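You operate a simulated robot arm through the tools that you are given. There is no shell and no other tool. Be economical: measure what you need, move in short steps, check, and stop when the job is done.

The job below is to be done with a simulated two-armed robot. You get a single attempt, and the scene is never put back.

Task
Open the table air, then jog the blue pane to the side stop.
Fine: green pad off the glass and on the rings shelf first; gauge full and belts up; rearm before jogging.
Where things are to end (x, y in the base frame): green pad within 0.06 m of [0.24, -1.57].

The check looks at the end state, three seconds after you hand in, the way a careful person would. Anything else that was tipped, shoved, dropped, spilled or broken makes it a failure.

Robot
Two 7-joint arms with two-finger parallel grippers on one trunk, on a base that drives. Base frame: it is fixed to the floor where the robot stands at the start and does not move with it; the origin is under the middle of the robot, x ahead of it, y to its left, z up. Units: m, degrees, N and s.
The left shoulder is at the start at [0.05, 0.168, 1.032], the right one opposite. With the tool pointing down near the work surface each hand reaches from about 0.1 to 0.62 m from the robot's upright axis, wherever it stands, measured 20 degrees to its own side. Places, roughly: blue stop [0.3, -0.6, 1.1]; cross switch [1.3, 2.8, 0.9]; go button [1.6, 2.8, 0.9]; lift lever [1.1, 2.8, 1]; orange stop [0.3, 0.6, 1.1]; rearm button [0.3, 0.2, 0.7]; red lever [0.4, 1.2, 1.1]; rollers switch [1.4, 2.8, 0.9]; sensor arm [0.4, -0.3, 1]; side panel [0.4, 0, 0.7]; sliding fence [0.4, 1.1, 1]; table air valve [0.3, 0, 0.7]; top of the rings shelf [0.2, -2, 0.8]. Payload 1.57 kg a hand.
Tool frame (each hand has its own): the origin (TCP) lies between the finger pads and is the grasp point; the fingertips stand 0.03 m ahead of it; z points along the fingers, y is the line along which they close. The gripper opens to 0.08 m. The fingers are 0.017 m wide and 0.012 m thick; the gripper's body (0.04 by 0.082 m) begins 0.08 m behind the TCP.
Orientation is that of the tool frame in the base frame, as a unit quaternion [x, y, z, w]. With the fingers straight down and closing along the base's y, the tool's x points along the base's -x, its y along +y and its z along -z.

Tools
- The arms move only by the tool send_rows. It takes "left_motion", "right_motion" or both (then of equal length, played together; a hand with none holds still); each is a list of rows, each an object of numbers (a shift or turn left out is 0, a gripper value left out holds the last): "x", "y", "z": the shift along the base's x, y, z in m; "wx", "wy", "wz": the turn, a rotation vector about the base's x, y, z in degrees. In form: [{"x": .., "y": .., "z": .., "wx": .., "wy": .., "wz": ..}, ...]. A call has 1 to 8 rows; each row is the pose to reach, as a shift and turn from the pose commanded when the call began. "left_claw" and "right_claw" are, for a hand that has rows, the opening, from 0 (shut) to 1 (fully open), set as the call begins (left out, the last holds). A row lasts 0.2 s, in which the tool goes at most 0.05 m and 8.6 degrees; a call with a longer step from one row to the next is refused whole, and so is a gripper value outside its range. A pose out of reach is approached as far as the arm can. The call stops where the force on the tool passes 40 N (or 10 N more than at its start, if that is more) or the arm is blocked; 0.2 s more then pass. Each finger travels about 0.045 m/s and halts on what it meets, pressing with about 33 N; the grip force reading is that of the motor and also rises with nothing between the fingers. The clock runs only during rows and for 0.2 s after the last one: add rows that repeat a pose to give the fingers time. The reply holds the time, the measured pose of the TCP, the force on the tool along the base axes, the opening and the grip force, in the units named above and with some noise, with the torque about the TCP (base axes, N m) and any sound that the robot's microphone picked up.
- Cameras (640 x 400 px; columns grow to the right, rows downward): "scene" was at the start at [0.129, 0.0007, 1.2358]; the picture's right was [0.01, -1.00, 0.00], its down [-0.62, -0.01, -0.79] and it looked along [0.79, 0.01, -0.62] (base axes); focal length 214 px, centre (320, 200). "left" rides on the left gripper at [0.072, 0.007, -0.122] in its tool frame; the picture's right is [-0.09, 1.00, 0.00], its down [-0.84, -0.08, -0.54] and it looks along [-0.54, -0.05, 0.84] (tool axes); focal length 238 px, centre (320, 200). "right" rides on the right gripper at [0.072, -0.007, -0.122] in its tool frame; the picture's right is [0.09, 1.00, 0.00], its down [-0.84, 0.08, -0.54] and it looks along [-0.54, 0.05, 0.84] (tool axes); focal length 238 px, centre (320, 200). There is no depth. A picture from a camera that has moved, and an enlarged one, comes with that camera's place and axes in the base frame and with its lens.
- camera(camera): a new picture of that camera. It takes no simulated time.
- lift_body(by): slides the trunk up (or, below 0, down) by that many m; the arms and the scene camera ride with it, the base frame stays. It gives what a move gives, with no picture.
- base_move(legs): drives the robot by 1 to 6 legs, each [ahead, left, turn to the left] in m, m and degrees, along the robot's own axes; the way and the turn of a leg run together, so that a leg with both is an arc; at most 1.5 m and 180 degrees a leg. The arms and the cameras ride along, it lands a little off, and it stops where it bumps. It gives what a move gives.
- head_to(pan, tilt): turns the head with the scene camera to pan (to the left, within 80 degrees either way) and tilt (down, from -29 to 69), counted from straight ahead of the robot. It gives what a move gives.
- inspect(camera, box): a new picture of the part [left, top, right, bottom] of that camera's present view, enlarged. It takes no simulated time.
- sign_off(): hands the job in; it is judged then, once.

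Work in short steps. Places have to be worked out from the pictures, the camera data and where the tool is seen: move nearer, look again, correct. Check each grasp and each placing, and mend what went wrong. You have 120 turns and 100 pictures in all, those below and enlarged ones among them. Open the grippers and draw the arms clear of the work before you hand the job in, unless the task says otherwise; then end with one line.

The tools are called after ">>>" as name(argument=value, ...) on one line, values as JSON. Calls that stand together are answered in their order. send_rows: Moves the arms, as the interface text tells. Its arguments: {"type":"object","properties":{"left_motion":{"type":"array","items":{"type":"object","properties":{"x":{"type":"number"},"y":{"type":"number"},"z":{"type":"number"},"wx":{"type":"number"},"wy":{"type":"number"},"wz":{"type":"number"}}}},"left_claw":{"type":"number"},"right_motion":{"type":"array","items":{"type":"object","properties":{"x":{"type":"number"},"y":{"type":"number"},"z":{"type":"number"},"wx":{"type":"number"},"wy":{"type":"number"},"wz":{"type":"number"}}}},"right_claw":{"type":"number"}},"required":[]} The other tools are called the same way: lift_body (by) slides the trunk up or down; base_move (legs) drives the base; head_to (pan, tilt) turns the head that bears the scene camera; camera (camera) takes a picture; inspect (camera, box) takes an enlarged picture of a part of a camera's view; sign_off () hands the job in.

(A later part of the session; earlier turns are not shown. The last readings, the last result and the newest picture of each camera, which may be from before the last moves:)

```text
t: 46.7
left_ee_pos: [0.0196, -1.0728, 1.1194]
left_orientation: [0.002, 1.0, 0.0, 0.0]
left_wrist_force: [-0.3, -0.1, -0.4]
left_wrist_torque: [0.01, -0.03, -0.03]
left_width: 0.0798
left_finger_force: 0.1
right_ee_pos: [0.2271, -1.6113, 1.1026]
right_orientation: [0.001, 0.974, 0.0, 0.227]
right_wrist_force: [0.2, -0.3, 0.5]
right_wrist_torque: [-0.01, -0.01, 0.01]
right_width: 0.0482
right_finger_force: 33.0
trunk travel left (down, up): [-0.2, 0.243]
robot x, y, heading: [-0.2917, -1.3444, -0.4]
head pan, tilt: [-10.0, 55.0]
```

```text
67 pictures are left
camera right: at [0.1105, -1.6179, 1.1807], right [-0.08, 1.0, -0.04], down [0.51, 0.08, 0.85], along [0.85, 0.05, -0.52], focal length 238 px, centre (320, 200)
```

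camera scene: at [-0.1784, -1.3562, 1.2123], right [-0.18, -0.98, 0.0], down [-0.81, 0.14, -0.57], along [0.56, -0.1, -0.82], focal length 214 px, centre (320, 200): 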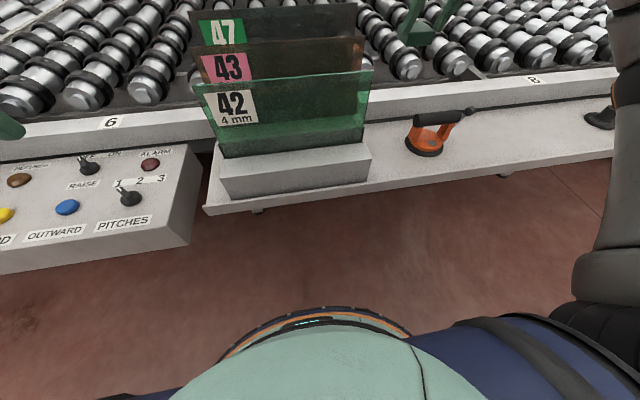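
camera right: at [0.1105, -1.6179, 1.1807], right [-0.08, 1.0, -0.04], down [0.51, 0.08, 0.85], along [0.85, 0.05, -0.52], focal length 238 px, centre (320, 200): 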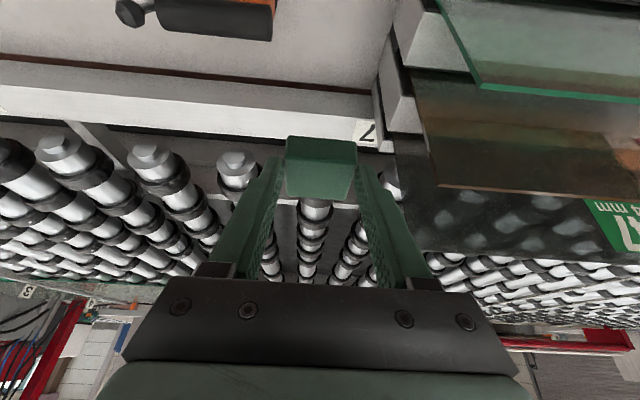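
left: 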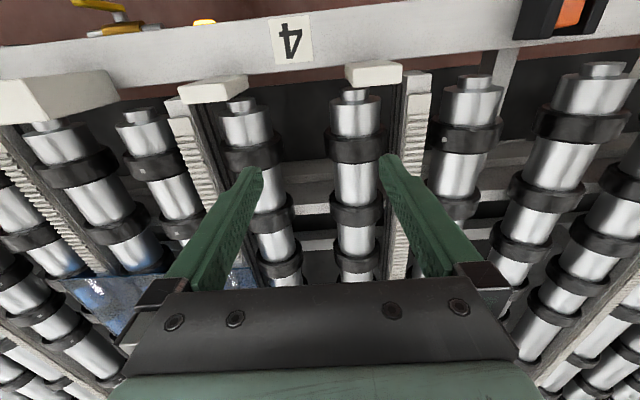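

The clearances look right (about 2 cm each side). I descend straight down partway.

>>> send_rows(right_motion=[{"z": -0.045}, {"z": -0.09}, {"z": -0.135}, {"z": -0.18}, {"z": -0.21}, {"z": -0.21}])

>>> camera(camera="scene")

>>> camera(camera="right")

```text
t: 48.1
left_ee_pos: [0.0185, -1.0725, 1.1198]
left_orientation: [0.001, 1.0, 0.001, 0.0]
left_wrist_force: [0.2, -1.3, 0.2]
left_wrist_torque: [0.02, -0.01, -0.02]
left_width: 0.0799
left_finger_force: 0.1
right_ee_pos: [0.2288, -1.6121, 0.8917]
right_orientation: [0.001, 0.974, 0.002, 0.226]
right_wrist_force: [0.0, -0.4, 0.5]
right_wrist_torque: [0.01, 0.04, 0.02]
right_width: 0.048
right_finger_force: 33.0
trunk travel left (down, up): [-0.2, 0.243]
robot x, y, heading: [-0.2927, -1.345, -0.4]
head pan, tilt: [-10.0, 55.0]
```

```text
66 pictures are left
camera scene: at [-0.1784, -1.3562, 1.2122], right [-0.18, -0.98, 0.0], down [-0.81, 0.14, -0.57], along [0.56, -0.1, -0.82], focal length 214 px, centre (320, 200)
```

scene: 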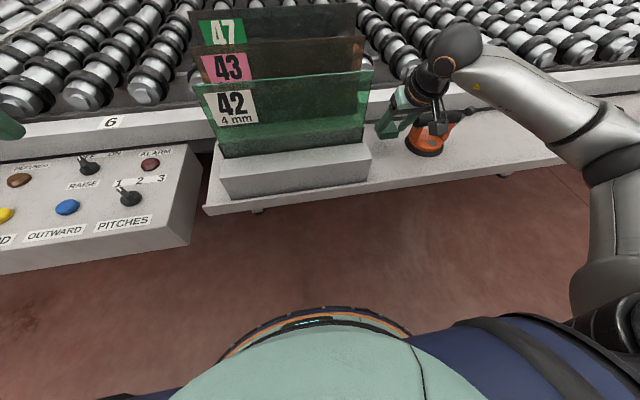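

```text
65 pictures are left
camera right: at [0.1111, -1.6186, 0.9705], right [-0.08, 1.0, -0.04], down [0.51, 0.08, 0.85], along [0.85, 0.05, -0.52], focal length 238 px, centre (320, 200)
```

right: 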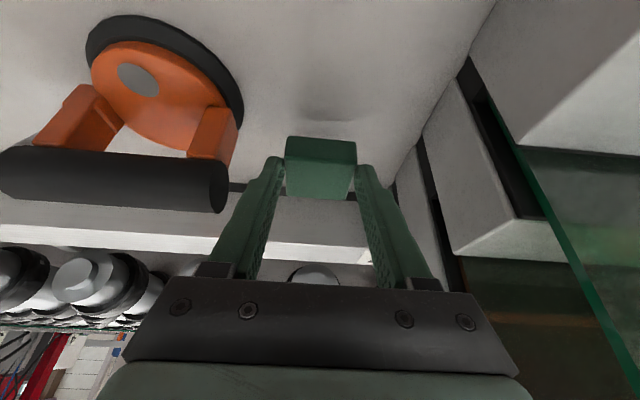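

Clear on both sides. I lower in small steps until contact.

>>> send_rows(right_motion=[{"z": -0.015}, {"z": -0.03}, {"z": -0.04}, {"z": -0.04}])

>>> inspect(camera="scene", box=[340, 70, 500, 170])

>>> camera(camera="right")

```text
t: 49.1
left_ee_pos: [0.0174, -1.0721, 1.1192]
left_orientation: [0.002, 1.0, 0.0, 0.002]
left_wrist_force: [0.4, -0.8, -0.1]
left_wrist_torque: [0.01, 0.0, -0.04]
left_width: 0.0799
left_finger_force: 0.1
right_ee_pos: [0.2289, -1.6122, 0.856]
right_orientation: [0.002, 0.973, 0.001, 0.23]
right_wrist_force: [-1.5, -1.0, 14.8]
right_wrist_torque: [-0.02, -0.2, 0.0]
right_width: 0.0482
right_finger_force: 33.1
trunk travel left (down, up): [-0.2, 0.243]
robot x, y, heading: [-0.2925, -1.3416, -0.2]
head pan, tilt: [-10.0, 55.0]
```

```text
4.00 times, centred on (420, 120) of scene
camera zoom: at [-0.1797, -1.3557, 1.2126], right [-0.18, -0.98, 0.0], down [-0.81, 0.14, -0.57], along [0.57, -0.1, -0.82], focal length 858 px, centre (-80, 520)
```

zoom: 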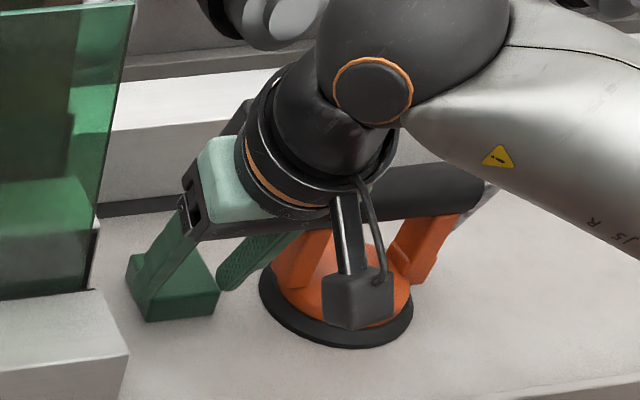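

```text
63 pictures are left
camera right: at [0.1108, -1.6186, 0.9335], right [-0.08, 1.0, -0.04], down [0.51, 0.07, 0.86], along [0.86, 0.05, -0.51], focal length 238 px, centre (320, 200)
```

right: 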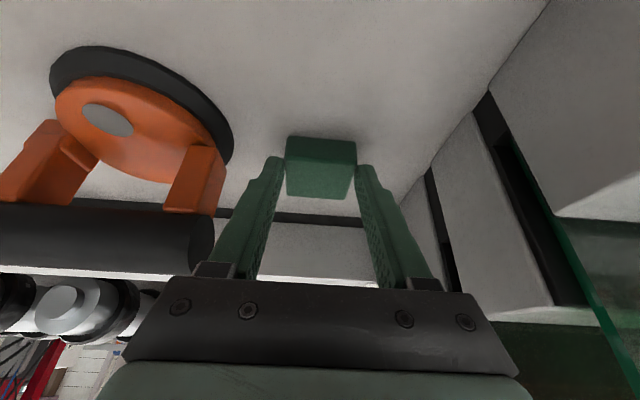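

Contact at about 15 N: the pad rests on the shelf. I relieve a little, open partly, and withdraw up.

>>> send_rows(right_motion=[{"z": 0.004}, {"z": 0.004}, {"z": 0.004}, {"z": 0.004}], right_claw=0.78)

>>> camera(camera="right")

```text
t: 50.1
left_ee_pos: [0.0202, -1.0723, 1.1201]
left_orientation: [0.001, 1.0, 0.0, -0.001]
left_wrist_force: [-0.2, 0.4, -0.2]
left_wrist_torque: [0.03, 0.0, -0.01]
left_width: 0.0796
left_finger_force: 0.0
right_ee_pos: [0.2289, -1.6124, 0.8555]
right_orientation: [0.002, 0.974, 0.0, 0.227]
right_wrist_force: [0.2, -0.1, -0.6]
right_wrist_torque: [0.0, -0.02, -0.03]
right_width: 0.0625
right_finger_force: 0.1
trunk travel left (down, up): [-0.2, 0.243]
robot x, y, heading: [-0.295, -1.3446, -0.3]
head pan, tilt: [-10.0, 55.0]
```

```text
62 pictures are left
camera right: at [0.1109, -1.6184, 0.9349], right [-0.08, 1.0, -0.04], down [0.51, 0.08, 0.85], along [0.85, 0.05, -0.52], focal length 238 px, centre (320, 200)
```

right: 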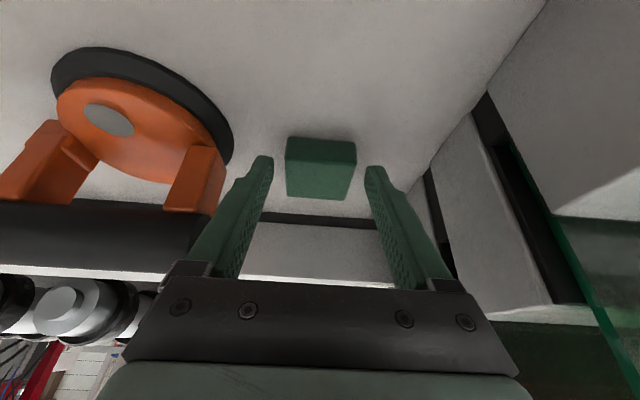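

The pad is released and flat. I lift straight up and then draw back.

>>> send_rows(right_motion=[{"z": 0.04}, {"z": 0.08}, {"z": 0.12}, {"z": 0.17}, {"z": 0.22}, {"x": -0.04, "z": 0.25}, {"x": -0.08, "z": 0.25}, {"x": -0.12, "z": 0.25}])

>>> camera(camera="scene")

```text
t: 51.9
left_ee_pos: [0.0182, -1.0729, 1.1199]
left_orientation: [0.002, 1.0, 0.0, 0.0]
left_wrist_force: [-0.3, 0.0, -0.1]
left_wrist_torque: [0.0, 0.02, -0.02]
left_width: 0.0804
left_finger_force: 0.1
right_ee_pos: [0.1072, -1.6106, 1.1076]
right_orientation: [0.002, 0.974, 0.0, 0.225]
right_wrist_force: [0.3, -0.4, 0.8]
right_wrist_torque: [0.01, 0.0, -0.01]
right_width: 0.0625
right_finger_force: 0.0
trunk travel left (down, up): [-0.2, 0.243]
robot x, y, heading: [-0.2911, -1.3449, -0.1]
head pan, tilt: [-10.0, 55.0]
```

```text
61 pictures are left
camera scene: at [-0.1787, -1.3562, 1.2123], right [-0.18, -0.98, 0.0], down [-0.81, 0.14, -0.57], along [0.56, -0.1, -0.82], focal length 214 px, centre (320, 200)
```

scene: 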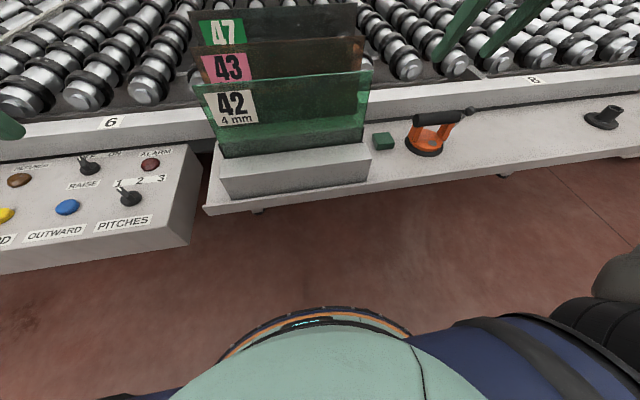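

Pad sits at about (0.242, -1.606), within tolerance. I drive back left to the panel.

>>> base_move(legs=[[0, 0.7, 0], [0, 0.645, 0]])

>>> head_to(pan=0, tilt=40)

>>> lift_body(by=-0.2)

>>> camera(camera="scene")

>>> inspect(camera="scene", box=[180, 190, 460, 365])

```text
t: 64.2
left_ee_pos: [0.0225, 0.2738, 1.1199]
left_orientation: [0.002, 1.0, -0.001, 0.0]
left_wrist_force: [-0.1, -0.7, -0.7]
left_wrist_torque: [-0.04, 0.03, -0.03]
left_width: 0.0801
left_finger_force: 0.1
right_ee_pos: [0.1102, -0.2643, 1.1082]
right_orientation: [0.001, 0.974, 0.0, 0.226]
right_wrist_force: [-0.6, 0.2, 0.1]
right_wrist_torque: [0.0, 0.03, -0.04]
right_width: 0.0626
right_finger_force: 0.0
trunk travel left (down, up): [-0.2, 0.243]
robot x, y, heading: [-0.2896, 0.003, -0.1]
head pan, tilt: [-10.0, 55.0]
```

```text
t: 65.0
left_ee_pos: [0.0228, 0.2721, 1.1207]
left_orientation: [0.002, 1.0, 0.0, 0.0]
left_wrist_force: [0.3, 0.0, 1.0]
left_wrist_torque: [-0.01, 0.02, -0.01]
left_width: 0.0799
left_finger_force: 0.1
right_ee_pos: [0.1096, -0.2648, 1.1078]
right_orientation: [0.002, 0.974, 0.0, 0.226]
right_wrist_force: [-0.2, 0.0, -0.2]
right_wrist_torque: [-0.01, 0.0, -0.02]
right_width: 0.0622
right_finger_force: 0.1
trunk travel left (down, up): [-0.2, 0.243]
robot x, y, heading: [-0.2895, 0.0023, -0.2]
head pan, tilt: [0.0, 40.0]
```

```text
t: 67.2
left_ee_pos: [0.0228, 0.2741, 0.9205]
left_orientation: [0.001, 1.0, 0.0, 0.0]
left_wrist_force: [0.1, -0.1, 0.4]
left_wrist_torque: [0.0, -0.02, 0.0]
left_width: 0.0801
left_finger_force: 0.1
right_ee_pos: [0.1103, -0.2645, 0.9077]
right_orientation: [0.002, 0.974, 0.001, 0.225]
right_wrist_force: [0.9, 0.0, -0.2]
right_wrist_torque: [-0.01, 0.03, -0.02]
right_width: 0.0623
right_finger_force: 0.1
trunk travel left (down, up): [0.0, 0.443]
robot x, y, heading: [-0.2916, 0.005, -0.2]
head pan, tilt: [0.0, 40.0]
```

```text
60 pictures are left
camera scene: at [-0.1615, 0.0032, 1.033], right [0.0, -1.0, 0.0], down [-0.64, 0.0, -0.77], along [0.77, 0.0, -0.64], focal length 214 px, centre (320, 200)
```

scene: 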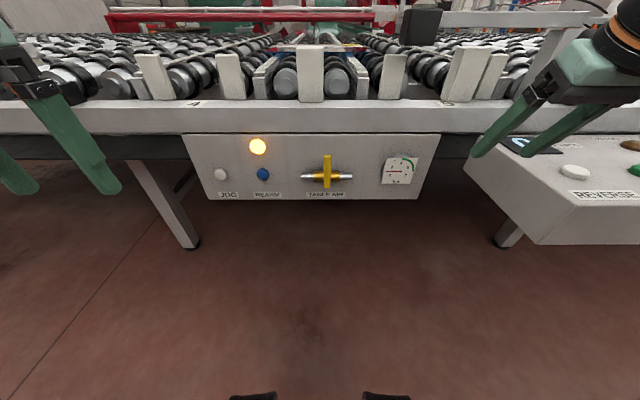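

```text
2.29 times, centred on (320, 278) of scene
camera zoom: at [-0.1615, 0.0032, 1.033], right [0.0, -1.0, 0.0], down [-0.64, 0.0, -0.77], along [0.77, 0.0, -0.64], focal length 490 px, centre (320, 23)
```

zoom: 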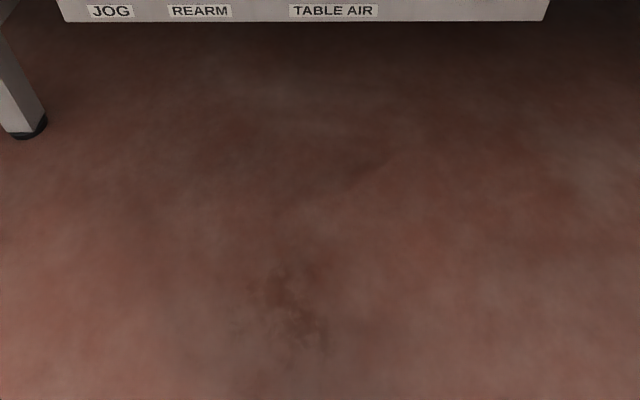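

The full panel is now visible. I zoom on it.

>>> inspect(camera="scene", box=[190, 125, 350, 225])

>>> inspect(camera="scene", box=[290, 140, 430, 210])

```text
4.00 times, centred on (270, 175) of scene
camera zoom: at [-0.1615, 0.0032, 1.033], right [0.0, -1.0, 0.0], down [-0.64, 0.0, -0.77], along [0.77, 0.0, -0.64], focal length 858 px, centre (520, 300)
```

zoom: 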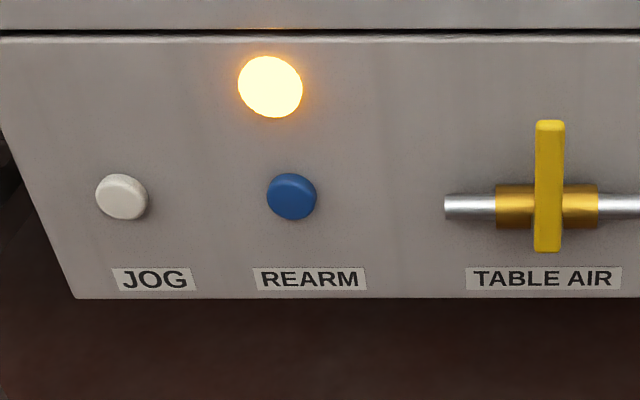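

```text
4.57 times, centred on (360, 175) of scene
camera zoom: at [-0.1615, 0.0032, 1.033], right [0.0, -1.0, 0.0], down [-0.64, 0.0, -0.77], along [0.77, 0.0, -0.64], focal length 980 px, centre (137, 314)
```

zoom: 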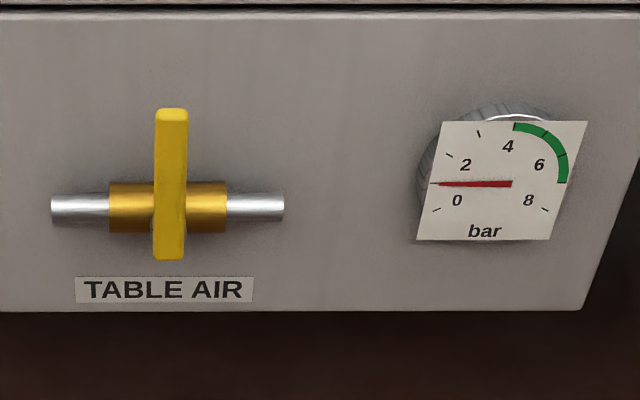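

Valve handle is vertical (closed) with its pivot near (0.30, -0.016, 0.74), REARM at (0.337, 0.16, 0.712), JOG at (0.337, 0.276, 0.712), gauge at 0. I turn the right hand horizontal.

>>> send_rows(right_motion=[{"wy": -8, "y": 0.02}, {"wy": -16, "y": 0.04}, {"wy": -24, "y": 0.07, "z": -0.02}, {"wy": -32, "y": 0.1, "z": -0.04}, {"wy": -40, "y": 0.13, "z": -0.06}, {"wy": -48, "y": 0.16, "z": -0.08}, {"wy": -56, "y": 0.19, "z": -0.1}, {"wy": -63.9, "y": 0.22, "z": -0.12}], right_claw=1)

>>> camera(camera="scene")

>>> camera(camera="right")

```text
t: 69.0
left_ee_pos: [0.0222, 0.2746, 0.9198]
left_orientation: [0.001, 1.0, 0.0, 0.0]
left_wrist_force: [0.5, 0.5, 0.1]
left_wrist_torque: [0.01, 0.02, -0.03]
left_width: 0.0799
left_finger_force: 0.1
right_ee_pos: [0.1107, -0.0458, 0.7882]
right_orientation: [0.002, 0.706, 0.002, 0.708]
right_wrist_force: [-0.1, -0.5, 0.0]
right_wrist_torque: [0.01, -0.04, 0.02]
right_width: 0.0801
right_finger_force: 0.0
right hand out of reach, approached as far as the arm can: row 5, 6, 7
trunk travel left (down, up): [0.0, 0.443]
robot x, y, heading: [-0.2885, 0.0022, 0.1]
head pan, tilt: [0.0, 40.0]
```

```text
56 pictures are left
camera scene: at [-0.1615, 0.0031, 1.0329], right [0.0, -1.0, 0.0], down [-0.64, 0.0, -0.77], along [0.77, 0.0, -0.64], focal length 214 px, centre (320, 200)
```

scene: 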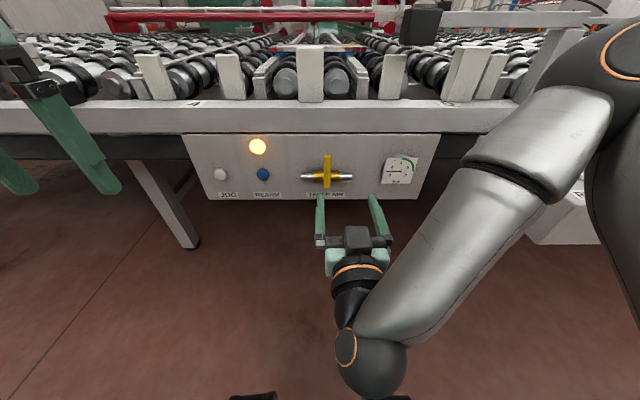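

```text
55 pictures are left
camera right: at [-0.0105, -0.0518, 0.7157], right [0.0, 1.0, -0.09], down [-0.54, 0.07, 0.84], along [0.84, 0.05, 0.54], focal length 238 px, centre (320, 200)
```

right: 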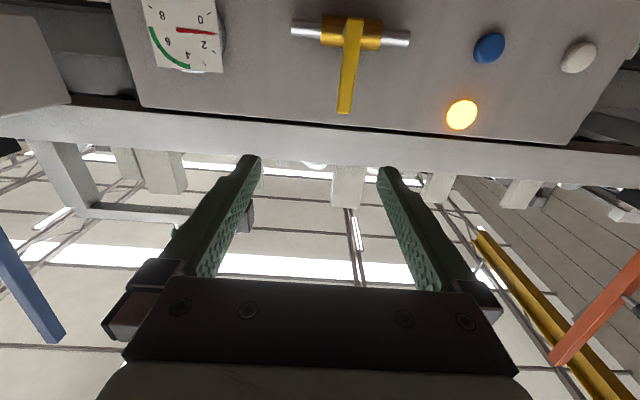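

The lever's pivot is at its lower end (z≈0.70) with the arm up to z≈0.784 at y≈-0.015. I'll push it with shut fingers; first I put the fingertips on the lever's right side.

>>> send_rows(right_motion=[{"z": -0.028, "y": -0.012}, {"x": 0.04, "z": -0.028, "y": -0.012}, {"x": 0.08, "z": -0.028, "y": -0.012}, {"x": 0.11, "z": -0.028, "y": -0.012}, {"x": 0.13, "z": -0.028, "y": -0.012}, {"x": 0.13, "z": -0.028, "y": -0.012}], right_claw=0)

>>> camera(camera="right")

>>> inspect(camera="scene", box=[240, 130, 400, 230])

```text
t: 70.4
left_ee_pos: [0.0227, 0.2744, 0.9205]
left_orientation: [0.002, 1.0, 0.001, 0.0]
left_wrist_force: [0.0, -0.4, -0.2]
left_wrist_torque: [0.04, 0.01, 0.01]
left_width: 0.0801
left_finger_force: 0.1
right_ee_pos: [0.2419, -0.0572, 0.7588]
right_orientation: [0.002, 0.707, 0.002, 0.707]
right_wrist_force: [0.4, 0.6, 0.2]
right_wrist_torque: [0.0, -0.01, 0.02]
right_width: 0.0
right_finger_force: 21.3
trunk travel left (down, up): [0.0, 0.443]
robot x, y, heading: [-0.2879, 0.0023, -0.2]
head pan, tilt: [0.0, 40.0]
```

```text
54 pictures are left
camera right: at [0.1197, -0.0635, 0.687], right [0.0, 1.0, -0.09], down [-0.54, 0.07, 0.84], along [0.84, 0.05, 0.54], focal length 238 px, centre (320, 200)
```

right: 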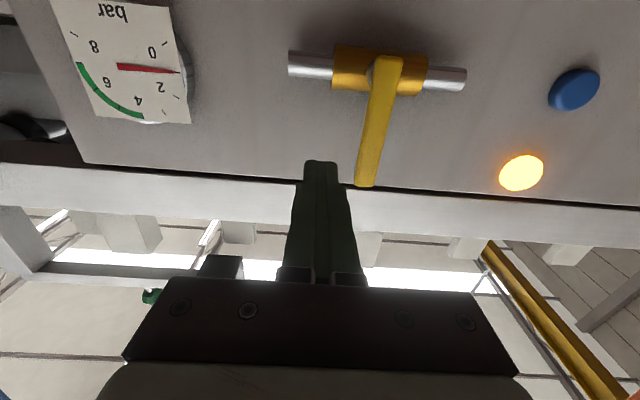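

```text
4.00 times, centred on (320, 180) of scene
camera zoom: at [-0.1615, 0.0032, 1.0329], right [0.0, -1.0, 0.0], down [-0.64, 0.0, -0.77], along [0.77, 0.0, -0.64], focal length 858 px, centre (320, 280)
```

zoom: 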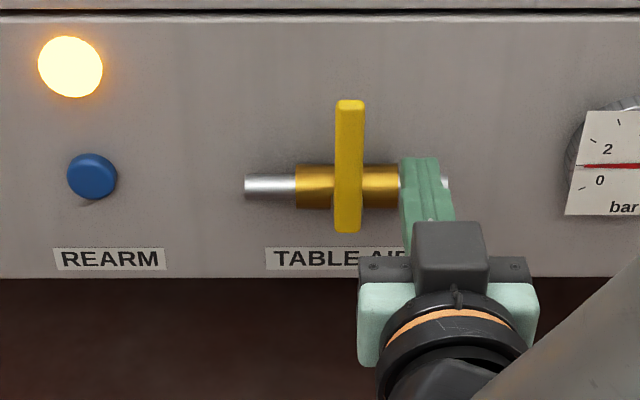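

Geometry confirmed (lever tip at z 0.785, y -0.014, x≈0.303). I advance the fingertips beside it and push it 15° toward the left, watching the forces.

>>> send_rows(right_motion=[{"x": 0.03}, {"x": 0.052}, {"x": 0.052, "y": 0.018, "z": 0.001}, {"x": 0.052, "y": 0.026, "z": 0.003}, {"x": 0.052, "y": 0.036, "z": 0.005}, {"x": 0.052, "y": 0.036, "z": 0.005}])

>>> camera(camera="right")

```text
t: 71.6
left_ee_pos: [0.0224, 0.2719, 0.9202]
left_orientation: [0.004, 1.0, 0.0, 0.001]
left_wrist_force: [-0.3, -0.3, 0.9]
left_wrist_torque: [0.0, -0.02, -0.02]
left_width: 0.08
left_finger_force: 0.1
right_ee_pos: [0.2927, -0.0366, 0.761]
right_orientation: [0.011, 0.709, -0.011, 0.705]
right_wrist_force: [-4.3, -7.2, 1.3]
right_wrist_torque: [-0.01, 0.01, 0.05]
right_width: 0.0
right_finger_force: 21.4
trunk travel left (down, up): [0.0, 0.443]
robot x, y, heading: [-0.2894, 0.0063, -0.3]
head pan, tilt: [0.0, 40.0]
stopped in row 6 (right hand): the force on the tool passed its limit at 44 N (the readings are from after the stop); the commanded pose is now the measured one
```

```text
52 pictures are left
camera right: at [0.1709, -0.0386, 0.6896], right [0.03, 1.0, -0.09], down [-0.53, 0.1, 0.84], along [0.85, 0.02, 0.53], focal length 238 px, centre (320, 200)
```

right: 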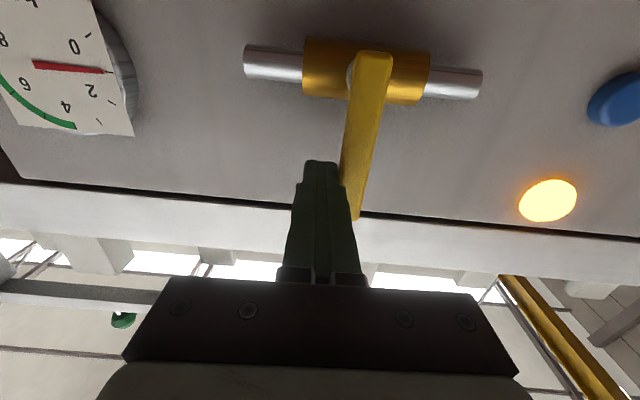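

It is blocked that way at 44 N, so the lever turns the other way. I back out and go round to its left side.

>>> send_rows(right_motion=[{"y": -0.01}, {"y": -0.01, "x": -0.03}, {"y": -0.01, "x": -0.065}, {"y": 0.03, "x": -0.065}, {"y": 0.063, "x": -0.065}, {"y": 0.063, "x": -0.065}])

>>> camera(camera="right")

```text
t: 73.0
left_ee_pos: [0.0233, 0.2742, 0.9205]
left_orientation: [0.002, 1.0, 0.0, 0.0]
left_wrist_force: [0.3, 0.3, -1.2]
left_wrist_torque: [-0.03, 0.0, 0.03]
left_width: 0.08
left_finger_force: 0.0
right_ee_pos: [0.2266, 0.0302, 0.7596]
right_orientation: [0.008, 0.709, -0.009, 0.705]
right_wrist_force: [0.0, -0.4, 0.0]
right_wrist_torque: [0.03, 0.0, 0.03]
right_width: 0.0001
right_finger_force: 20.9
trunk travel left (down, up): [0.0, 0.443]
robot x, y, heading: [-0.2917, 0.0043, -0.3]
head pan, tilt: [0.0, 40.0]
```

```text
51 pictures are left
camera right: at [0.1053, 0.026, 0.689], right [0.03, 1.0, -0.09], down [-0.53, 0.09, 0.84], along [0.85, 0.03, 0.53], focal length 238 px, centre (320, 200)
```

right: 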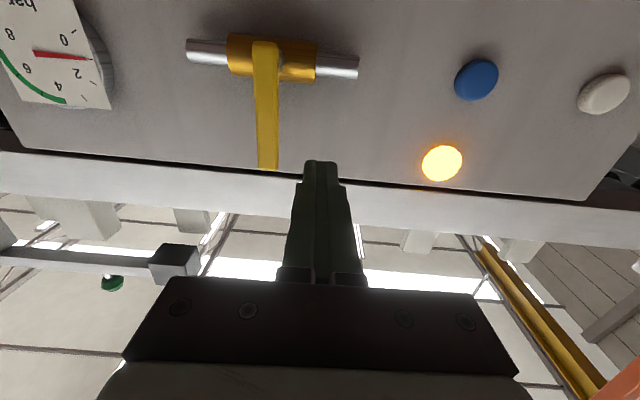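

I insert on the left side and push the lever to the right along its arc, to about 75°.

>>> send_rows(right_motion=[{"x": 0.035}, {"x": 0.065}, {"x": 0.065, "y": -0.02}, {"x": 0.065, "y": -0.037, "z": 0.003}, {"x": 0.065, "y": -0.054, "z": 0.003}, {"x": 0.065, "y": -0.071, "z": -0.003}, {"x": 0.065, "y": -0.085, "z": -0.012}, {"x": 0.065, "y": -0.096, "z": -0.025}])

>>> camera(camera="right")

```text
t: 74.8
left_ee_pos: [0.0231, 0.2721, 0.9199]
left_orientation: [0.002, 1.0, 0.0, 0.001]
left_wrist_force: [0.0, -0.5, -0.6]
left_wrist_torque: [0.0, 0.0, 0.0]
left_width: 0.0799
left_finger_force: 0.1
right_ee_pos: [0.2936, -0.0674, 0.7342]
right_orientation: [0.009, 0.71, -0.009, 0.705]
right_wrist_force: [0.0, -0.7, 1.4]
right_wrist_torque: [-0.03, 0.02, 0.02]
right_width: 0.0
right_finger_force: 21.4
trunk travel left (down, up): [0.0, 0.443]
robot x, y, heading: [-0.2932, 0.0029, -0.4]
head pan, tilt: [0.0, 40.0]
```

```text
50 pictures are left
camera right: at [0.1715, -0.0701, 0.6642], right [0.03, 1.0, -0.09], down [-0.53, 0.09, 0.84], along [0.85, 0.03, 0.53], focal length 238 px, centre (320, 200)
```

right: 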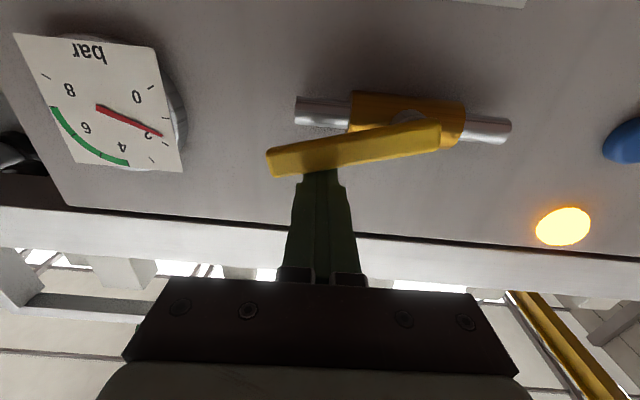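

The lever turned to ~75° and the gauge is rising. I press it the remaining way to its stop.

>>> send_rows(right_motion=[{"y": -0.006, "z": -0.008}, {"y": -0.008, "z": -0.016}, {"y": -0.008, "z": -0.022}, {"y": -0.008, "z": -0.027}, {"y": -0.008, "z": -0.027}])

>>> camera(camera="right")

```text
t: 76.0
left_ee_pos: [0.0223, 0.2719, 0.9213]
left_orientation: [0.003, 1.0, 0.0, 0.002]
left_wrist_force: [0.9, -0.1, -0.2]
left_wrist_torque: [-0.02, 0.01, 0.02]
left_width: 0.0802
left_finger_force: 0.0
right_ee_pos: [0.2935, -0.0742, 0.7169]
right_orientation: [0.015, 0.704, -0.014, 0.71]
right_wrist_force: [4.1, -8.8, 27.4]
right_wrist_torque: [-0.04, -0.07, 0.25]
right_width: 0.0001
right_finger_force: 21.4
right hand out of reach, approached as far as the arm can: row 4
trunk travel left (down, up): [0.0, 0.443]
robot x, y, heading: [-0.2904, 0.0032, -0.6]
head pan, tilt: [0.0, 40.0]
```

```text
49 pictures are left
camera right: at [0.1722, -0.0762, 0.644], right [0.04, 0.99, -0.09], down [-0.54, 0.1, 0.83], along [0.84, 0.02, 0.55], focal length 238 px, centre (320, 200)
```

right: 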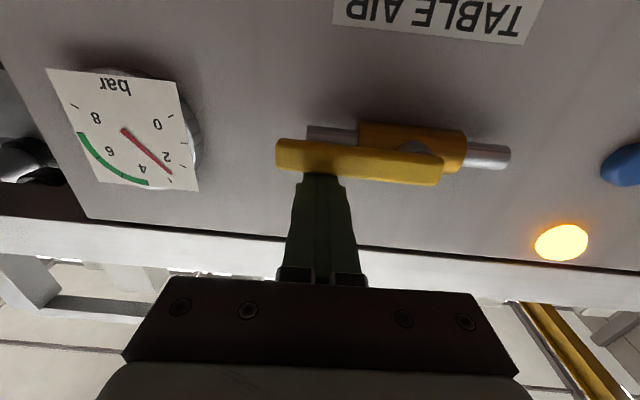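

The lever is horizontal and against its stop. I withdraw the right hand, and begin turning the left hand horizontal, shut, toward the REARM button.

>>> send_rows(right_motion=[{"z": 0.012}, {"z": 0.015, "x": -0.04}, {"z": 0.015, "x": -0.08}, {"z": 0.015, "x": -0.11}, {"z": 0.015, "x": -0.11, "y": -0.04}, {"z": 0.015, "x": -0.11, "y": -0.08}, {"z": 0.015, "x": -0.11, "y": -0.12}, {"z": 0.015, "x": -0.11, "y": -0.15}])

>>> send_rows(left_motion=[{"wy": -8, "x": 0.02, "y": -0.01}, {"wy": -16, "x": 0.04, "y": -0.02}, {"wy": -24, "x": 0.06, "y": -0.03, "z": -0.02}, {"wy": -32, "x": 0.08, "y": -0.04, "z": -0.04}, {"wy": -40, "x": 0.1, "y": -0.05, "z": -0.06}, {"wy": -48, "x": 0.12, "y": -0.06, "z": -0.08}, {"wy": -56, "x": 0.14, "y": -0.07, "z": -0.1}, {"wy": -64, "x": 0.15, "y": -0.08, "z": -0.12}], left_claw=0)

>>> send_rows(left_motion=[{"wy": -8, "z": -0.03, "y": -0.01}, {"wy": -16, "z": -0.06, "y": -0.02}, {"wy": -24, "z": -0.08, "y": -0.03}, {"wy": -26, "z": -0.088, "y": -0.034}, {"wy": -26, "z": -0.088, "y": -0.034}])

>>> camera(camera="scene")

>>> camera(camera="left")

```text
t: 77.8
left_ee_pos: [0.0238, 0.2724, 0.9204]
left_orientation: [0.003, 1.0, 0.0, 0.0]
left_wrist_force: [-0.8, 0.3, 0.4]
left_wrist_torque: [0.0, 0.0, 0.01]
left_width: 0.08
left_finger_force: 0.1
right_ee_pos: [0.1683, -0.1293, 0.7517]
right_orientation: [0.011, 0.71, -0.011, 0.704]
right_wrist_force: [0.4, 0.0, 0.3]
right_wrist_torque: [-0.01, 0.02, 0.01]
right_width: 0.0
right_finger_force: 20.9
right hand out of reach, approached as far as the arm can: row 5, 6, 7, 8
trunk travel left (down, up): [0.0, 0.443]
robot x, y, heading: [-0.2863, 0.0031, -0.5]
head pan, tilt: [0.0, 40.0]
```

```text
t: 79.6
left_ee_pos: [0.172, 0.1916, 0.7996]
left_orientation: [0.003, 0.848, 0.0, 0.53]
left_wrist_force: [0.3, -0.4, -0.5]
left_wrist_torque: [0.02, 0.03, 0.01]
left_width: 0.0
left_finger_force: 20.9
right_ee_pos: [0.1676, -0.1293, 0.7509]
right_orientation: [0.011, 0.711, -0.012, 0.703]
right_wrist_force: [-0.5, 0.4, 0.4]
right_wrist_torque: [0.01, 0.0, -0.04]
right_width: 0.0
right_finger_force: 21.1
trunk travel left (down, up): [0.0, 0.443]
robot x, y, heading: [-0.2883, 0.0031, -0.5]
head pan, tilt: [0.0, 40.0]
```

```text
t: 80.8
left_ee_pos: [0.1765, 0.1755, 0.7278]
left_orientation: [0.002, 0.707, 0.002, 0.707]
left_wrist_force: [0.6, 0.3, 0.1]
left_wrist_torque: [0.02, -0.01, -0.01]
left_width: 0.0
left_finger_force: 21.9
left hand out of reach, approached as far as the arm can: row 3, 4, 5
right_ee_pos: [0.1685, -0.1297, 0.751]
right_orientation: [0.011, 0.71, -0.011, 0.704]
right_wrist_force: [1.1, -1.1, 0.1]
right_wrist_torque: [-0.02, -0.03, 0.05]
right_width: 0.0001
right_finger_force: 20.8
trunk travel left (down, up): [0.0, 0.443]
robot x, y, heading: [-0.2892, 0.0027, -0.2]
head pan, tilt: [0.0, 40.0]
```

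```text
48 pictures are left
camera scene: at [-0.1618, 0.0023, 1.0329], right [-0.01, -1.0, 0.0], down [-0.64, 0.0, -0.77], along [0.77, -0.01, -0.64], focal length 214 px, centre (320, 200)
```

scene: 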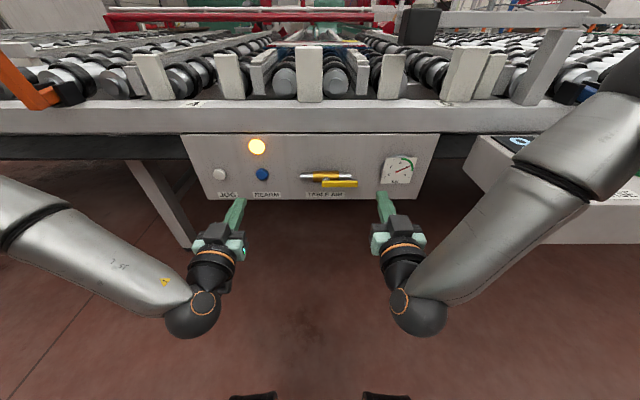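

```text
47 pictures are left
camera left: at [0.0536, 0.1834, 0.6551], right [0.0, 1.0, 0.1], down [-0.54, -0.08, 0.84], along [0.84, -0.05, 0.54], focal length 238 px, centre (320, 200)
```

left: 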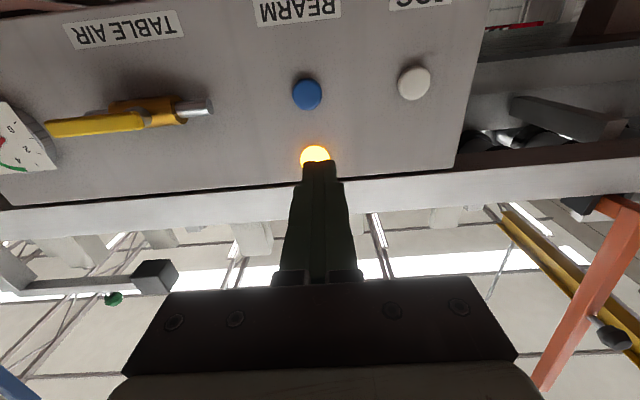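

Gauge is rising; I zoom on it and on the belts/pane.

>>> inspect(camera="scene", box=[340, 140, 440, 200])

>>> inspect(camera="scene", box=[220, 20, 420, 110])

```text
6.40 times, centred on (390, 170) of scene
camera zoom: at [-0.1618, 0.0023, 1.0329], right [-0.01, -1.0, 0.0], down [-0.64, 0.0, -0.77], along [0.77, -0.01, -0.64], focal length 1373 px, centre (-128, 392)
```

zoom: 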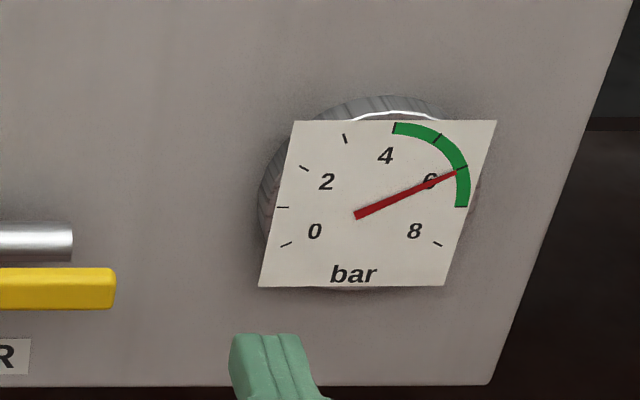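

```text
3.20 times, centred on (320, 65) of scene
camera zoom: at [-0.1618, 0.0023, 1.0329], right [-0.01, -1.0, 0.0], down [-0.64, 0.0, -0.77], along [0.77, -0.01, -0.64], focal length 686 px, centre (320, 632)
```

zoom: 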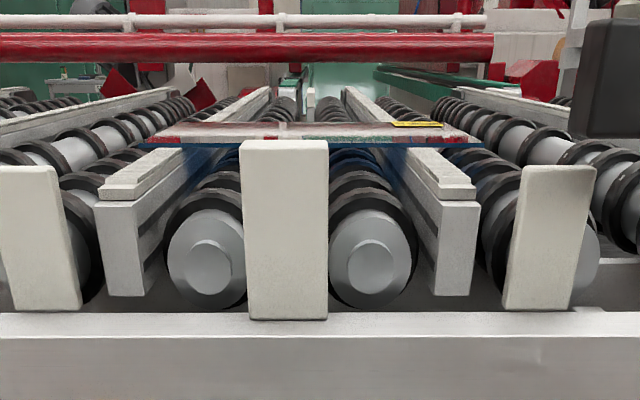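

Gauge reads 6 bar (green) and the belts have risen, carrying the pane. I check the sensor box near the pane's right edge for clearance.

>>> inspect(camera="scene", box=[360, 0, 520, 110])

>>> send_rows(left_motion=[{"y": -0.012, "z": -0.02}, {"x": 0.03, "y": -0.012, "z": -0.022}, {"x": 0.06, "y": -0.012, "z": -0.022}, {"x": 0.075, "y": -0.012, "z": -0.022}, {"x": 0.075, "y": -0.012, "z": -0.022}])

>>> camera(camera="left")

>>> inspect(camera="scene", box=[180, 120, 340, 220])

```text
3.64 times, centred on (440, 55) of scene
camera zoom: at [-0.1618, 0.0023, 1.0329], right [-0.01, -1.0, 0.0], down [-0.64, 0.0, -0.77], along [0.77, -0.01, -0.64], focal length 780 px, centre (-116, 727)
```

zoom: 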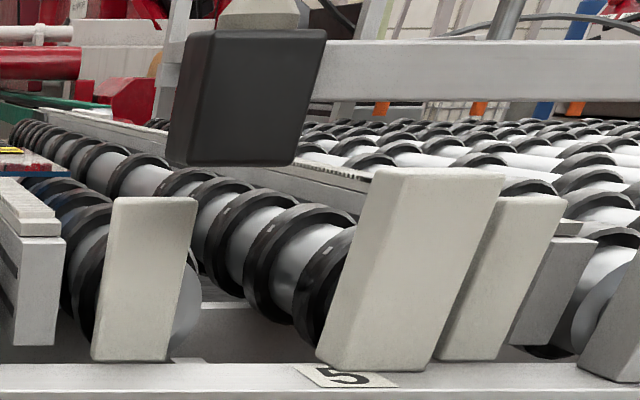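

```text
t: 82.0
left_ee_pos: [0.2485, 0.1814, 0.721]
left_orientation: [0.003, 0.707, 0.001, 0.707]
left_wrist_force: [-0.2, 1.0, -0.1]
left_wrist_torque: [0.0, -0.01, -0.02]
left_width: 0.0
left_finger_force: 21.2
left hand out of reach, approached as far as the arm can: row 1, 2, 3, 4, 5
right_ee_pos: [0.1681, -0.1294, 0.7514]
right_orientation: [0.011, 0.71, -0.012, 0.704]
right_wrist_force: [-0.5, 1.1, 0.5]
right_wrist_torque: [-0.04, -0.03, -0.02]
right_width: 0.0001
right_finger_force: 21.7
trunk travel left (down, up): [0.0, 0.443]
robot x, y, heading: [-0.2915, -0.0004, -0.6]
head pan, tilt: [0.0, 40.0]
```

```text
43 pictures are left
camera left: at [0.1253, 0.1892, 0.6494], right [0.0, 1.0, 0.1], down [-0.54, -0.08, 0.84], along [0.84, -0.05, 0.54], focal length 238 px, centre (320, 200)
```

left: 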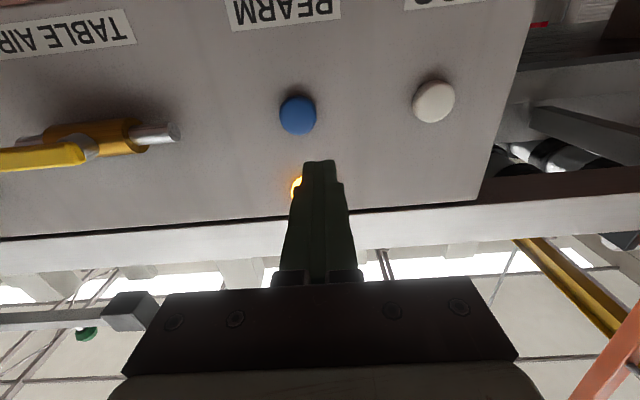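

```text
4.00 times, centred on (260, 170) of scene
camera zoom: at [-0.1618, 0.0023, 1.0329], right [-0.01, -1.0, 0.0], down [-0.64, 0.0, -0.77], along [0.77, -0.01, -0.64], focal length 858 px, centre (560, 320)
```

zoom: 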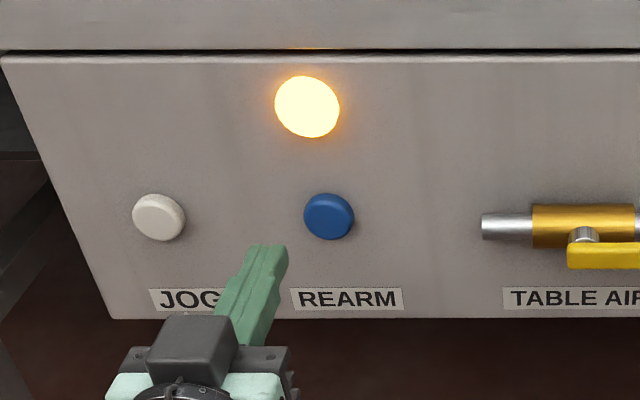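

The sensor box bottom is at z≈0.996 and the pane at ≈0.969, so it passes beneath. REARM refines to (≈0.35, 0.163, 0.70); I line the left fingertips up with it.

>>> send_rows(left_motion=[{"y": -0.01, "z": -0.01}, {"x": 0.01, "y": -0.018, "z": -0.02}, {"x": 0.03, "y": -0.018, "z": -0.02}, {"x": 0.03, "y": -0.018, "z": -0.02}])

>>> camera(camera="left")

```text
t: 83.0
left_ee_pos: [0.2704, 0.185, 0.7223]
left_orientation: [0.003, 0.707, 0.001, 0.707]
left_wrist_force: [-0.8, 0.2, 0.0]
left_wrist_torque: [-0.02, 0.01, 0.0]
left_width: 0.0002
left_finger_force: 21.4
left hand out of reach, approached as far as the arm can: row 1, 2, 3, 4
right_ee_pos: [0.1673, -0.1302, 0.7511]
right_orientation: [0.01, 0.71, -0.01, 0.704]
right_wrist_force: [0.5, 0.7, 0.6]
right_wrist_torque: [-0.03, -0.01, 0.04]
right_width: 0.0002
right_finger_force: 21.1
trunk travel left (down, up): [0.0, 0.443]
robot x, y, heading: [-0.292, 0.002, -0.3]
head pan, tilt: [0.0, 40.0]
```

```text
41 pictures are left
camera left: at [0.1481, 0.1931, 0.6509], right [0.0, 1.0, 0.1], down [-0.54, -0.08, 0.84], along [0.84, -0.05, 0.54], focal length 238 px, centre (320, 200)
```

left: 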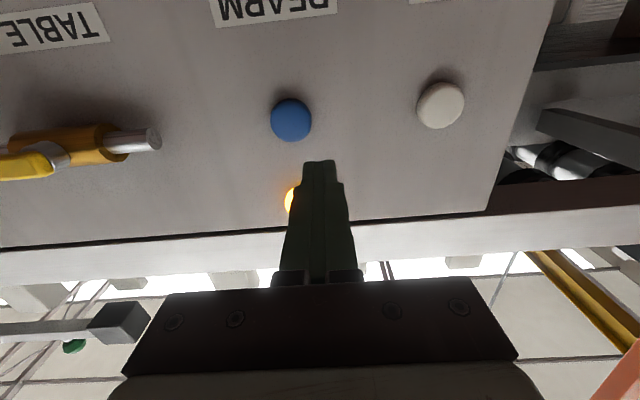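

The arm is at a limit with the tool fully horizontal; I tilt the tool 20° downward (wrist higher) and realign.

>>> send_rows(left_motion=[{"wy": 8}, {"wy": 16}, {"wy": 20, "y": -0.01}, {"wy": 20, "y": -0.02, "z": -0.008}, {"wy": 20, "y": -0.021, "z": -0.008}])

>>> camera(camera="left")

>>> inspect(camera="scene", box=[180, 120, 340, 220])

```text
t: 84.2
left_ee_pos: [0.2697, 0.1645, 0.7147]
left_orientation: [0.002, 0.819, 0.002, 0.574]
left_wrist_force: [-0.7, -0.2, 0.2]
left_wrist_torque: [0.03, -0.03, -0.01]
left_width: 0.0
left_finger_force: 21.3
right_ee_pos: [0.1684, -0.1292, 0.7503]
right_orientation: [0.01, 0.71, -0.011, 0.704]
right_wrist_force: [-0.2, 0.7, 0.3]
right_wrist_torque: [0.04, 0.03, 0.01]
right_width: 0.0
right_finger_force: 21.8
trunk travel left (down, up): [0.0, 0.443]
robot x, y, heading: [-0.2921, 0.0014, -0.1]
head pan, tilt: [0.0, 40.0]
```

```text
40 pictures are left
camera left: at [0.1301, 0.1723, 0.6886], right [0.03, 1.0, 0.09], down [-0.22, -0.08, 0.97], along [0.97, -0.05, 0.22], focal length 238 px, centre (320, 200)
```

left: 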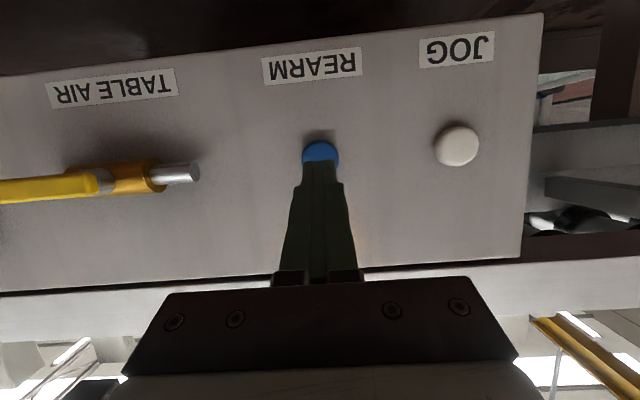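

```text
4.00 times, centred on (260, 170) of scene
camera zoom: at [-0.1618, 0.0023, 1.0329], right [-0.01, -1.0, 0.0], down [-0.64, 0.0, -0.77], along [0.77, -0.01, -0.64], focal length 858 px, centre (560, 320)
```

zoom: 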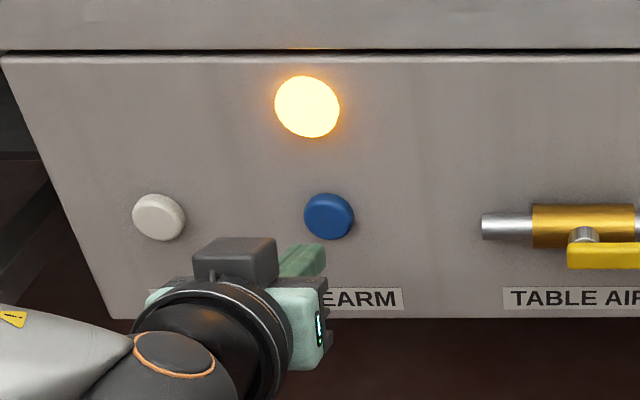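

The tips line up with REARM. I push forward in small steps until the button gives.

>>> send_rows(left_motion=[{"x": 0.025, "z": -0.003}, {"x": 0.035, "z": -0.004}, {"x": 0.042, "z": -0.004}, {"x": 0.048, "z": -0.004}, {"x": 0.053, "z": -0.004}])

>>> inspect(camera="scene", box=[180, 120, 340, 220])

```text
t: 85.4
left_ee_pos: [0.3202, 0.1622, 0.7095]
left_orientation: [0.004, 0.82, 0.0, 0.572]
left_wrist_force: [-31.9, 2.9, 0.3]
left_wrist_torque: [0.1, 0.07, 0.06]
left_width: 0.0
left_finger_force: 22.4
right_ee_pos: [0.1667, -0.1289, 0.7517]
right_orientation: [0.01, 0.709, -0.011, 0.705]
right_wrist_force: [0.4, 0.1, 0.3]
right_wrist_torque: [0.01, 0.0, 0.0]
right_width: 0.0002
right_finger_force: 21.7
trunk travel left (down, up): [0.0, 0.443]
robot x, y, heading: [-0.29, 0.005, -0.1]
head pan, tilt: [0.0, 40.0]
heard: click
```

```text
4.00 times, centred on (260, 170) of scene
camera zoom: at [-0.1639, 0.0025, 1.0332], right [-0.01, -1.0, 0.0], down [-0.64, 0.0, -0.77], along [0.77, 0.0, -0.64], focal length 858 px, centre (560, 320)
```

zoom: 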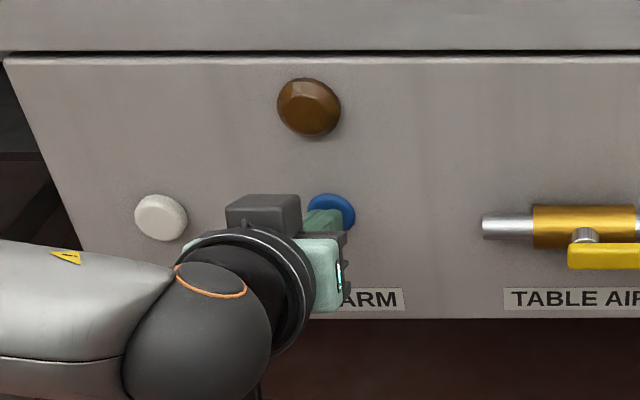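

A click, and the lamp is out: rearmed. I back off and move over to JOG (y≈0.286).

>>> send_rows(left_motion=[{"x": -0.025}, {"x": -0.05}, {"x": -0.05, "y": 0.04}, {"x": -0.05, "y": 0.08}, {"x": -0.05, "y": 0.12}, {"x": -0.05, "y": 0.1235}, {"x": -0.05, "y": 0.1235}])

>>> camera(camera="left")

>>> camera(camera="scene")

```text
t: 87.0
left_ee_pos: [0.273, 0.2879, 0.7105]
left_orientation: [0.002, 0.819, 0.002, 0.573]
left_wrist_force: [0.5, 0.9, -0.2]
left_wrist_torque: [0.03, 0.01, 0.01]
left_width: 0.0
left_finger_force: 21.4
right_ee_pos: [0.1673, -0.1302, 0.7509]
right_orientation: [0.01, 0.71, -0.011, 0.704]
right_wrist_force: [0.8, 0.5, -0.2]
right_wrist_torque: [-0.01, 0.03, -0.01]
right_width: 0.0001
right_finger_force: 21.2
trunk travel left (down, up): [0.0, 0.443]
robot x, y, heading: [-0.2909, 0.0034, -0.4]
head pan, tilt: [0.0, 40.0]
```

```text
37 pictures are left
camera left: at [0.1333, 0.2962, 0.6849], right [0.03, 1.0, 0.09], down [-0.22, -0.08, 0.97], along [0.97, -0.05, 0.22], focal length 238 px, centre (320, 200)
```

left: 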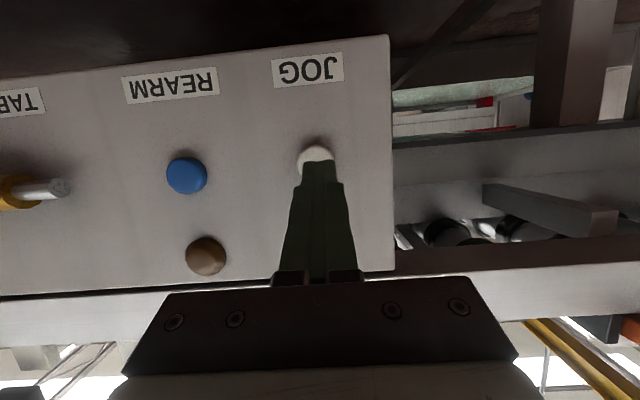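

```text
36 pictures are left
camera scene: at [-0.1618, 0.0024, 1.0329], right [-0.01, -1.0, 0.0], down [-0.64, 0.0, -0.77], along [0.77, -0.01, -0.64], focal length 214 px, centre (320, 200)
```

scene: 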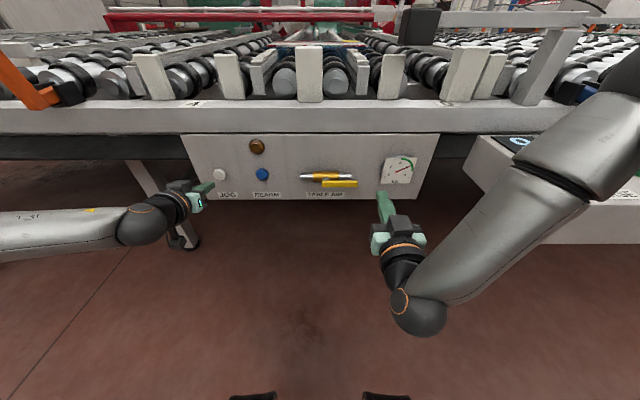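

Aligned with JOG, lamp still off, gauge full. I press JOG briefly and see how the pane moves.

>>> send_rows(left_motion=[{"x": 0.025, "y": -0.001}, {"x": 0.037, "y": -0.001}, {"x": 0.044, "y": -0.001}, {"x": 0.05, "y": -0.001}])

>>> inspect(camera="scene", box=[180, 0, 480, 190])

```text
t: 88.0
left_ee_pos: [0.3199, 0.2867, 0.711]
left_orientation: [0.001, 0.82, 0.002, 0.573]
left_wrist_force: [-33.8, 2.3, 3.9]
left_wrist_torque: [0.16, 0.01, 0.12]
left_width: 0.0
left_finger_force: 21.8
right_ee_pos: [0.1667, -0.1291, 0.7516]
right_orientation: [0.01, 0.71, -0.011, 0.704]
right_wrist_force: [0.7, -0.1, 0.4]
right_wrist_torque: [0.03, -0.02, 0.03]
right_width: 0.0
right_finger_force: 21.6
trunk travel left (down, up): [0.0, 0.443]
robot x, y, heading: [-0.2958, 0.0017, -0.2]
head pan, tilt: [0.0, 40.0]
heard: click
```

```text
2.11 times, centred on (330, 95) of scene
camera zoom: at [-0.1643, 0.0025, 1.0333], right [-0.01, -1.0, 0.0], down [-0.64, 0.0, -0.77], along [0.77, 0.0, -0.64], focal length 452 px, centre (299, 421)
```

zoom: 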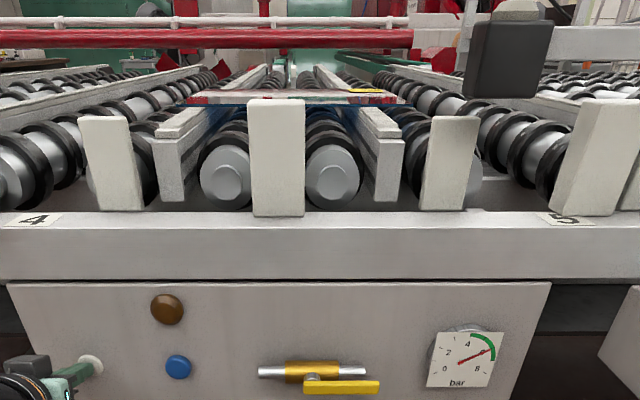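

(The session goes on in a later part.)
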